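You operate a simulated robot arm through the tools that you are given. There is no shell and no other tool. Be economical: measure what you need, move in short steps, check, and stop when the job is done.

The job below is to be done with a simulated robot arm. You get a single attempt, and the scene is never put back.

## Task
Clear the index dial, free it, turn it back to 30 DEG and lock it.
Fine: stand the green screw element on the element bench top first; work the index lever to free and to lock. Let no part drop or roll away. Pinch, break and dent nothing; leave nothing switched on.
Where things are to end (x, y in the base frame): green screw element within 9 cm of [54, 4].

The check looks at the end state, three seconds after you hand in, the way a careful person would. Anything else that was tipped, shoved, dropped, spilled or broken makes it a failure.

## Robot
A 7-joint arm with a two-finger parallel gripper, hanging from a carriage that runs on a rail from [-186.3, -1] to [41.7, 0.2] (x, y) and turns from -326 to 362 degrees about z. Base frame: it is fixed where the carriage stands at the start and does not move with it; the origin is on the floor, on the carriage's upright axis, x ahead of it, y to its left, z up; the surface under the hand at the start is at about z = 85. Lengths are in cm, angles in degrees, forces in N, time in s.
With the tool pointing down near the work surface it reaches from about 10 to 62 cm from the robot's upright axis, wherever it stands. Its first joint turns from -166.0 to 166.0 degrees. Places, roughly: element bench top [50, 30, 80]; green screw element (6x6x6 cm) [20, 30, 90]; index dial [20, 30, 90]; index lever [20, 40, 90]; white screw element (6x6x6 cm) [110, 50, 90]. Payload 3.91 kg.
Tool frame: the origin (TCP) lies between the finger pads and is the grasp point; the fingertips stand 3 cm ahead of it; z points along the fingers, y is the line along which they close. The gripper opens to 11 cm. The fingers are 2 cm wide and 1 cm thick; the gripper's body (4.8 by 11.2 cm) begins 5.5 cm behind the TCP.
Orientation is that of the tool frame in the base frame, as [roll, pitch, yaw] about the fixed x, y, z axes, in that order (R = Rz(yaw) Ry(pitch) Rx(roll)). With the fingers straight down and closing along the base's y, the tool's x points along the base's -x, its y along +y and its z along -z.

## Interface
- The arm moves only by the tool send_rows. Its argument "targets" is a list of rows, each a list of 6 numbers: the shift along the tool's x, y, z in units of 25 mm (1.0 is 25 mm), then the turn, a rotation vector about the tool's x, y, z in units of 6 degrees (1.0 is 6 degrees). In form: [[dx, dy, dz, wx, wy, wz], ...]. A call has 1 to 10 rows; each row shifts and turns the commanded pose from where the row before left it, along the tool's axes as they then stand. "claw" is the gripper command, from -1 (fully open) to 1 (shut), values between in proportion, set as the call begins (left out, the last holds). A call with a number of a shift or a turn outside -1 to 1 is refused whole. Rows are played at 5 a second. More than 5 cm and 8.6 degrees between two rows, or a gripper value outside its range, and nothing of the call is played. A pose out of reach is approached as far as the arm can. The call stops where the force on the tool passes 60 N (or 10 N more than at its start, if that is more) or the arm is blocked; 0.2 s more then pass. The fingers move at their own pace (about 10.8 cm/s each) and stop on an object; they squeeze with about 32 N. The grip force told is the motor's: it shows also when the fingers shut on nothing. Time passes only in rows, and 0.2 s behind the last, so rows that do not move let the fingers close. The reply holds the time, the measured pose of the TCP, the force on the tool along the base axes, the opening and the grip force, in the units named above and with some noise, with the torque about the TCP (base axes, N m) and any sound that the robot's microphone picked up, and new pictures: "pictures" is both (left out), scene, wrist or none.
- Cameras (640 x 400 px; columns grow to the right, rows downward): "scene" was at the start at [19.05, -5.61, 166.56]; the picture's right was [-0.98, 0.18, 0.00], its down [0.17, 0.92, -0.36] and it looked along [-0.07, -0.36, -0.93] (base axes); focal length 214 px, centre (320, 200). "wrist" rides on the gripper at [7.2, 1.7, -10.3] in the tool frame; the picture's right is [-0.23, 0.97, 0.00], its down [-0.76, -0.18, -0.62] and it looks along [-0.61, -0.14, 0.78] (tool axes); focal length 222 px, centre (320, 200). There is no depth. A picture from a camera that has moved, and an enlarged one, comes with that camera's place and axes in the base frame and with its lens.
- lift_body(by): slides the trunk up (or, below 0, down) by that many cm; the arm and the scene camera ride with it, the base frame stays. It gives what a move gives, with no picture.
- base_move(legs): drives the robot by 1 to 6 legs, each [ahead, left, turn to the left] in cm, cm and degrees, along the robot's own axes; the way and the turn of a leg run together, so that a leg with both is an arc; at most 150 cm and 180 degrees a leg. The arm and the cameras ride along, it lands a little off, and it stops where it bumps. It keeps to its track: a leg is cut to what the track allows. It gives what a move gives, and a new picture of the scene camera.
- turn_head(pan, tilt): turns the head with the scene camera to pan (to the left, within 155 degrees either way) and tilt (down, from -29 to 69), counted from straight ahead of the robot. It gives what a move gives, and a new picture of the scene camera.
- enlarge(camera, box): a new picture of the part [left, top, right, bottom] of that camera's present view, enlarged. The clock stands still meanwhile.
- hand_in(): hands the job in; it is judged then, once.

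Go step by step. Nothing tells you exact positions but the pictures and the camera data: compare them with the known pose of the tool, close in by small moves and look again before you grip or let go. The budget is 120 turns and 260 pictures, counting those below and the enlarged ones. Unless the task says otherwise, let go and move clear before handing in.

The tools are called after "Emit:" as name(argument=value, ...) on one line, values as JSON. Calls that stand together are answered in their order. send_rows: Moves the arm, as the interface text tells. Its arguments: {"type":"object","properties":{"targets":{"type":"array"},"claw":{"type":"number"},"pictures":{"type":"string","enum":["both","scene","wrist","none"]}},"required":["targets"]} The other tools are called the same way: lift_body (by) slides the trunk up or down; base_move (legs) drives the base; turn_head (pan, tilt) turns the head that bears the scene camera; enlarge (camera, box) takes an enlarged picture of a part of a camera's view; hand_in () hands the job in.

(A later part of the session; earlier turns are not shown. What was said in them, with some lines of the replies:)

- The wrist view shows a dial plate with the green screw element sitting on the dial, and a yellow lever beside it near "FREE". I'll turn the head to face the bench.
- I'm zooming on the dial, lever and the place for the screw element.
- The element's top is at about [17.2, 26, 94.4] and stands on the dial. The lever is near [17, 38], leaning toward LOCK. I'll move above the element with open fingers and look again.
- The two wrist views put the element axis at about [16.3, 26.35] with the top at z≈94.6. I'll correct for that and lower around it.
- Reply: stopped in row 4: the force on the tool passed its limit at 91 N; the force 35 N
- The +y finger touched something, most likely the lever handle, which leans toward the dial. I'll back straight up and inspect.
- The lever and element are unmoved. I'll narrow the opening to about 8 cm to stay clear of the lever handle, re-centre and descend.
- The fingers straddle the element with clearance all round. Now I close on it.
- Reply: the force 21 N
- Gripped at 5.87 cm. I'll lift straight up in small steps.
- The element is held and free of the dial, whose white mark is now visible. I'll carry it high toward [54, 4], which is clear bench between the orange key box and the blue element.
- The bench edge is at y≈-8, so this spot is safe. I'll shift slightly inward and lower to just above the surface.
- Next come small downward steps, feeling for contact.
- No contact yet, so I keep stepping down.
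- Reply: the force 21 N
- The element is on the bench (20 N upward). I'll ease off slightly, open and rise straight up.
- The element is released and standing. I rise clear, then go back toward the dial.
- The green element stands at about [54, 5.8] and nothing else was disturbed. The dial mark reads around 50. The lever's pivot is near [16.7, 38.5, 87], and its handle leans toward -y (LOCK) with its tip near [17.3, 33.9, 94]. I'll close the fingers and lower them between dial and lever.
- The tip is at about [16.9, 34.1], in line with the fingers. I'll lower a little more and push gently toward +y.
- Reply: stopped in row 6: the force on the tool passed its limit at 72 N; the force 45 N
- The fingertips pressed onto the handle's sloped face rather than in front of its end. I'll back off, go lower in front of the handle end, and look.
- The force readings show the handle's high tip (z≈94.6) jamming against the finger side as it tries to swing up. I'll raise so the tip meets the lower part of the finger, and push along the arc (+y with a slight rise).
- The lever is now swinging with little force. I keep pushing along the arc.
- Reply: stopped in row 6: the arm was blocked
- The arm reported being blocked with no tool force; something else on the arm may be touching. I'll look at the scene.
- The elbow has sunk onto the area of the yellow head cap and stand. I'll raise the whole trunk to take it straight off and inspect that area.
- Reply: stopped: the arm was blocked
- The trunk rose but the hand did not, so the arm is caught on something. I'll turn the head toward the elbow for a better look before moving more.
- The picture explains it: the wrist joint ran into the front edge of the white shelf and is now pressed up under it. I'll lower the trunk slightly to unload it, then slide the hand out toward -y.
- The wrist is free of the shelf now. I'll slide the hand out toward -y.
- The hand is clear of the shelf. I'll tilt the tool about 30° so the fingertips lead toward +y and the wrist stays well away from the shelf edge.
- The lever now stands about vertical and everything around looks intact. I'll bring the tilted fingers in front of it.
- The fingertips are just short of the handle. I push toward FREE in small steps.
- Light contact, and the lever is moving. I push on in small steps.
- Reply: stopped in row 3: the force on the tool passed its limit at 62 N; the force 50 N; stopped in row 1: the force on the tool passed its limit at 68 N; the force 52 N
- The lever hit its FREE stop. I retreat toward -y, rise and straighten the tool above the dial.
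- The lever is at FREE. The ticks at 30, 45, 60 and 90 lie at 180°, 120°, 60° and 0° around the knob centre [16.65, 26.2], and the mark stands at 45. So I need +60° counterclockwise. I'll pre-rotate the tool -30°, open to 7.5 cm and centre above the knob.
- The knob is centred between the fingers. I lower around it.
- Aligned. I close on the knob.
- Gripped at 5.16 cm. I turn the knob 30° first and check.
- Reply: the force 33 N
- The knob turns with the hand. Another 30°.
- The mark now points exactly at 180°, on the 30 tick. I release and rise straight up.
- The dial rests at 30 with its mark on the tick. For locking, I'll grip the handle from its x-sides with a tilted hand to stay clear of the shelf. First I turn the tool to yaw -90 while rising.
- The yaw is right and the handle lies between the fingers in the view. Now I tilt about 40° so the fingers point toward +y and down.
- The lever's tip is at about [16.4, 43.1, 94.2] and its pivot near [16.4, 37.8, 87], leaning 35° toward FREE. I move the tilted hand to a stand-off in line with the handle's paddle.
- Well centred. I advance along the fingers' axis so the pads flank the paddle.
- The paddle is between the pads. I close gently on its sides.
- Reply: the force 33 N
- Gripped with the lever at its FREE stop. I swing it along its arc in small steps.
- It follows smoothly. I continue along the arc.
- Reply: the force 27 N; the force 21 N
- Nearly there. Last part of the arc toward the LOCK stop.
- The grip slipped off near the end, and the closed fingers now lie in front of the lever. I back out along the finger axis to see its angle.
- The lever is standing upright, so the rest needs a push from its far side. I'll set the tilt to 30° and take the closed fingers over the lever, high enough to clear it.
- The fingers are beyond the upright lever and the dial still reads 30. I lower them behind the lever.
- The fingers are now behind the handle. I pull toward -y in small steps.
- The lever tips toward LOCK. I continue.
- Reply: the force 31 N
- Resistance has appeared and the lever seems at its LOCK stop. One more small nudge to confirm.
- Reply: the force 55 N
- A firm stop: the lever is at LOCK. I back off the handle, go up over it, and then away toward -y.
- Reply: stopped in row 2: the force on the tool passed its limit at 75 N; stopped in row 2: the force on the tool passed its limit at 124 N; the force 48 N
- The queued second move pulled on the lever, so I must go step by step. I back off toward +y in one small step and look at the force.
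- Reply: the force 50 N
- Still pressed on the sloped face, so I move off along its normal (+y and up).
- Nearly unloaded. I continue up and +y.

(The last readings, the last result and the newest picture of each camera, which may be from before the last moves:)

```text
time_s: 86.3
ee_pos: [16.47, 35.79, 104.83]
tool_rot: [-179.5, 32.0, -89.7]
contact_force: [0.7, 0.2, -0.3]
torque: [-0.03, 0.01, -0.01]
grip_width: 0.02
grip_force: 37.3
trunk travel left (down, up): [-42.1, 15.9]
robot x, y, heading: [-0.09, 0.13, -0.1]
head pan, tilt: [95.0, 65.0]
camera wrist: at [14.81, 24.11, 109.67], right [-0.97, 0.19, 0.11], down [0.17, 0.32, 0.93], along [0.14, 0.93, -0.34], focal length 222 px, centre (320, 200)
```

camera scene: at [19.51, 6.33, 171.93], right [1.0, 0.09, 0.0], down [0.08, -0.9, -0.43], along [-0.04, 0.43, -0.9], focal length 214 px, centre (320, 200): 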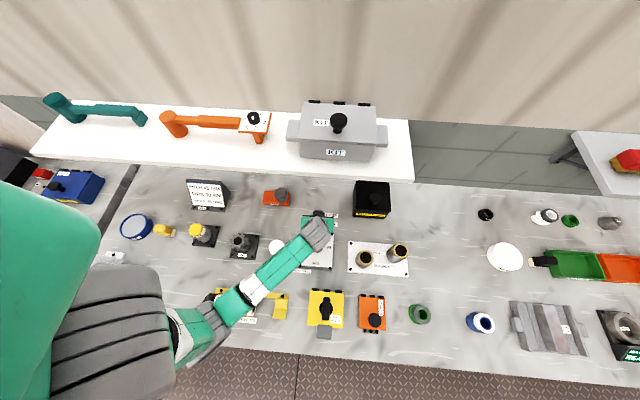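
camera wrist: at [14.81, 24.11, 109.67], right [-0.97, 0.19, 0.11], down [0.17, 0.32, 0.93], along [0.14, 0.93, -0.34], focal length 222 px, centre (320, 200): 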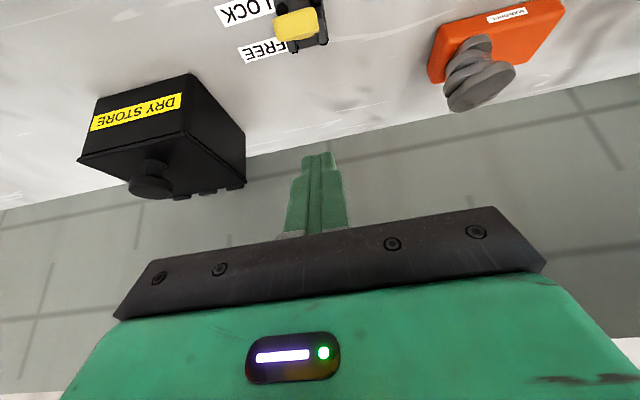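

Clear of the lever. I withdraw toward -y and inspect everything.

Emit:
send_rows(targets=[[0.85, 0, -0.5, 0, 0, 0], [0.85, 0, -0.5, 0, 0, 0], [0.85, 0, -0.5, 0, 0, 0], [0.85, 0, -0.5, 0, 0, 0], [0.85, 0, -0.5, 0, 0, 0], [0.85, 0, -0.5, 0, 0, 0], [0.85, 0, -0.5, 0, 0, 0], [0, 0, 0, 0, 0, 0]])

Emit:
enlarge(camera="scene", box=[270, 180, 370, 270])

Emit:
enlarge(camera="wrist", box=[200, 0, 440, 180])

```text
time_s: 88.1
ee_pos: [16.59, 18.63, 104.7]
tool_rot: [-179.4, 31.8, -89.6]
contact_force: [-0.5, 0.6, 0.0]
torque: [-0.01, -0.03, -0.05]
grip_width: 0.0
grip_force: 38.4
trunk travel left (down, up): [-42.1, 15.9]
robot x, y, heading: [-0.03, -0.15, -0.0]
head pan, tilt: [95.0, 65.0]
camera scene: at [19.52, 5.92, 171.85], right [1.0, 0.09, 0.0], down [0.08, -0.9, -0.42], along [-0.04, 0.42, -0.91], focal length 214 px, centre (320, 200)
camera wrist: at [14.89, 6.9, 109.39], right [-0.97, 0.19, 0.11], down [0.17, 0.32, 0.93], along [0.14, 0.93, -0.34], focal length 222 px, centre (320, 200)
```

scene: 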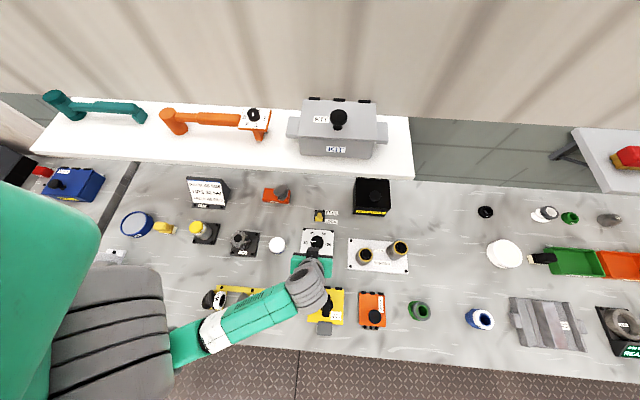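
wrist: 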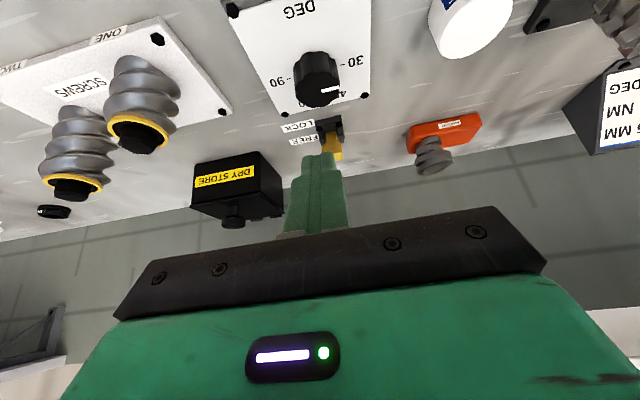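

```text
4.44 times, centred on (320, 225) of scene
camera zoom: at [19.52, 5.92, 171.85], right [1.0, 0.09, 0.0], down [0.08, -0.9, -0.42], along [-0.04, 0.42, -0.91], focal length 953 px, centre (320, 89)
```

zoom: 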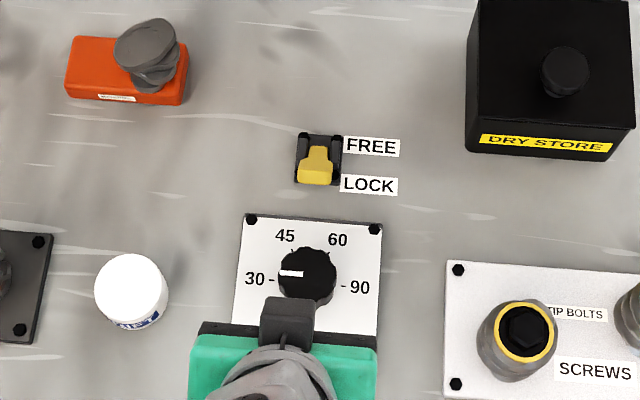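

```text
2.22 times, centred on (320, 90) of wrist
camera zoom: at [14.89, 6.9, 109.39], right [-0.97, 0.19, 0.11], down [0.17, 0.32, 0.93], along [0.14, 0.93, -0.34], focal length 494 px, centre (320, 444)
```

zoom: 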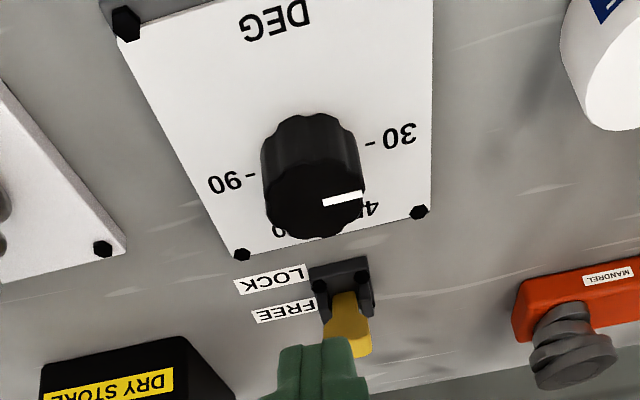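

The lever sits at LOCK exactly as in the first picture, and the dial mark is on 30. I raise the arm clear and take a final overall look.

Emit:
lift_body(by=8)

Emit:
enlarge(camera="scene", box=[90, 160, 450, 370])

Emit:
enlarge(camera="scene", box=[280, 190, 350, 260])

```text
time_s: 89.3
ee_pos: [16.66, 18.68, 112.61]
tool_rot: [-179.5, 32.0, -89.7]
contact_force: [0.2, 0.4, 0.0]
torque: [0.02, -0.02, 0.01]
grip_width: 0.0
grip_force: 38.2
trunk travel left (down, up): [-50.1, 7.9]
robot x, y, heading: [0.0, -0.06, 0.2]
head pan, tilt: [95.0, 65.0]
```

```text
1.78 times, centred on (270, 265) of scene
camera zoom: at [19.52, 5.92, 179.85], right [1.0, 0.09, 0.0], down [0.08, -0.9, -0.42], along [-0.04, 0.42, -0.91], focal length 381 px, centre (409, 84)
```

zoom: 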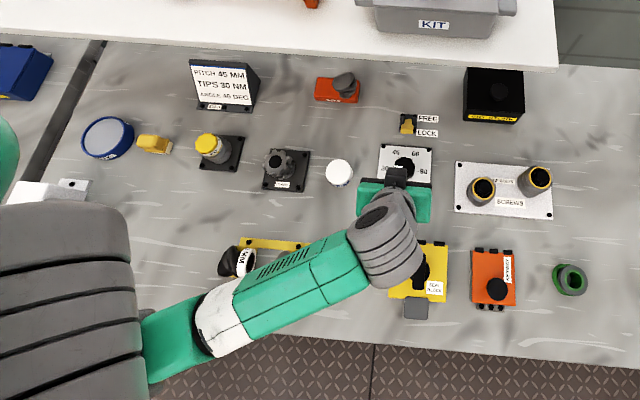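

```text
5.71 times, centred on (315, 225) of scene
camera zoom: at [19.52, 5.92, 179.85], right [1.0, 0.09, 0.0], down [0.08, -0.9, -0.42], along [-0.04, 0.42, -0.91], focal length 1226 px, centre (349, 57)
```

zoom: 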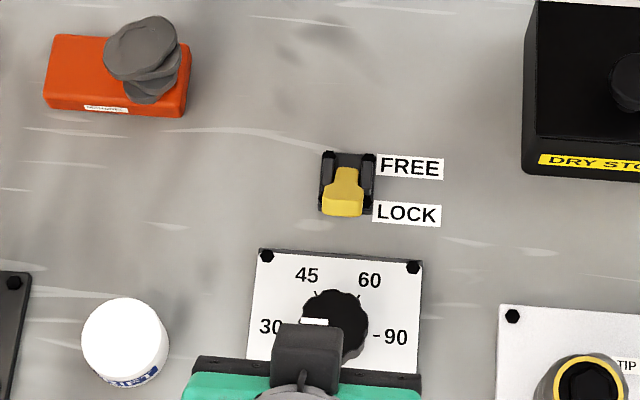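

The green element stands near [54, 6], the dial reads 30, the lever is at LOCK and the arm is clear. Everything else looks in place.

Emit:
hand_in()

```text
The job is handed in.
```

The job is handed in. The green screw element is standing on the bench at about [54, 6], the dial is back at 30 DEG, and the index lever is at LOCK.

A few moves along the way were rougher than they should have been:
- **Shelf:** the robot's wrist ran into the front edge of the white shelf, and I then lifted the arm up against its underside. The shelf and the items on it showed no change in later pictures.
- **Lever knocks:** I bumped the handle twice before finding a safe approach.
- **Lever pull:** after it reached LOCK, a queued move pulled on it with up to 124 N. It still looks whole and sits where it did at the start, but I could only check that from pictures.
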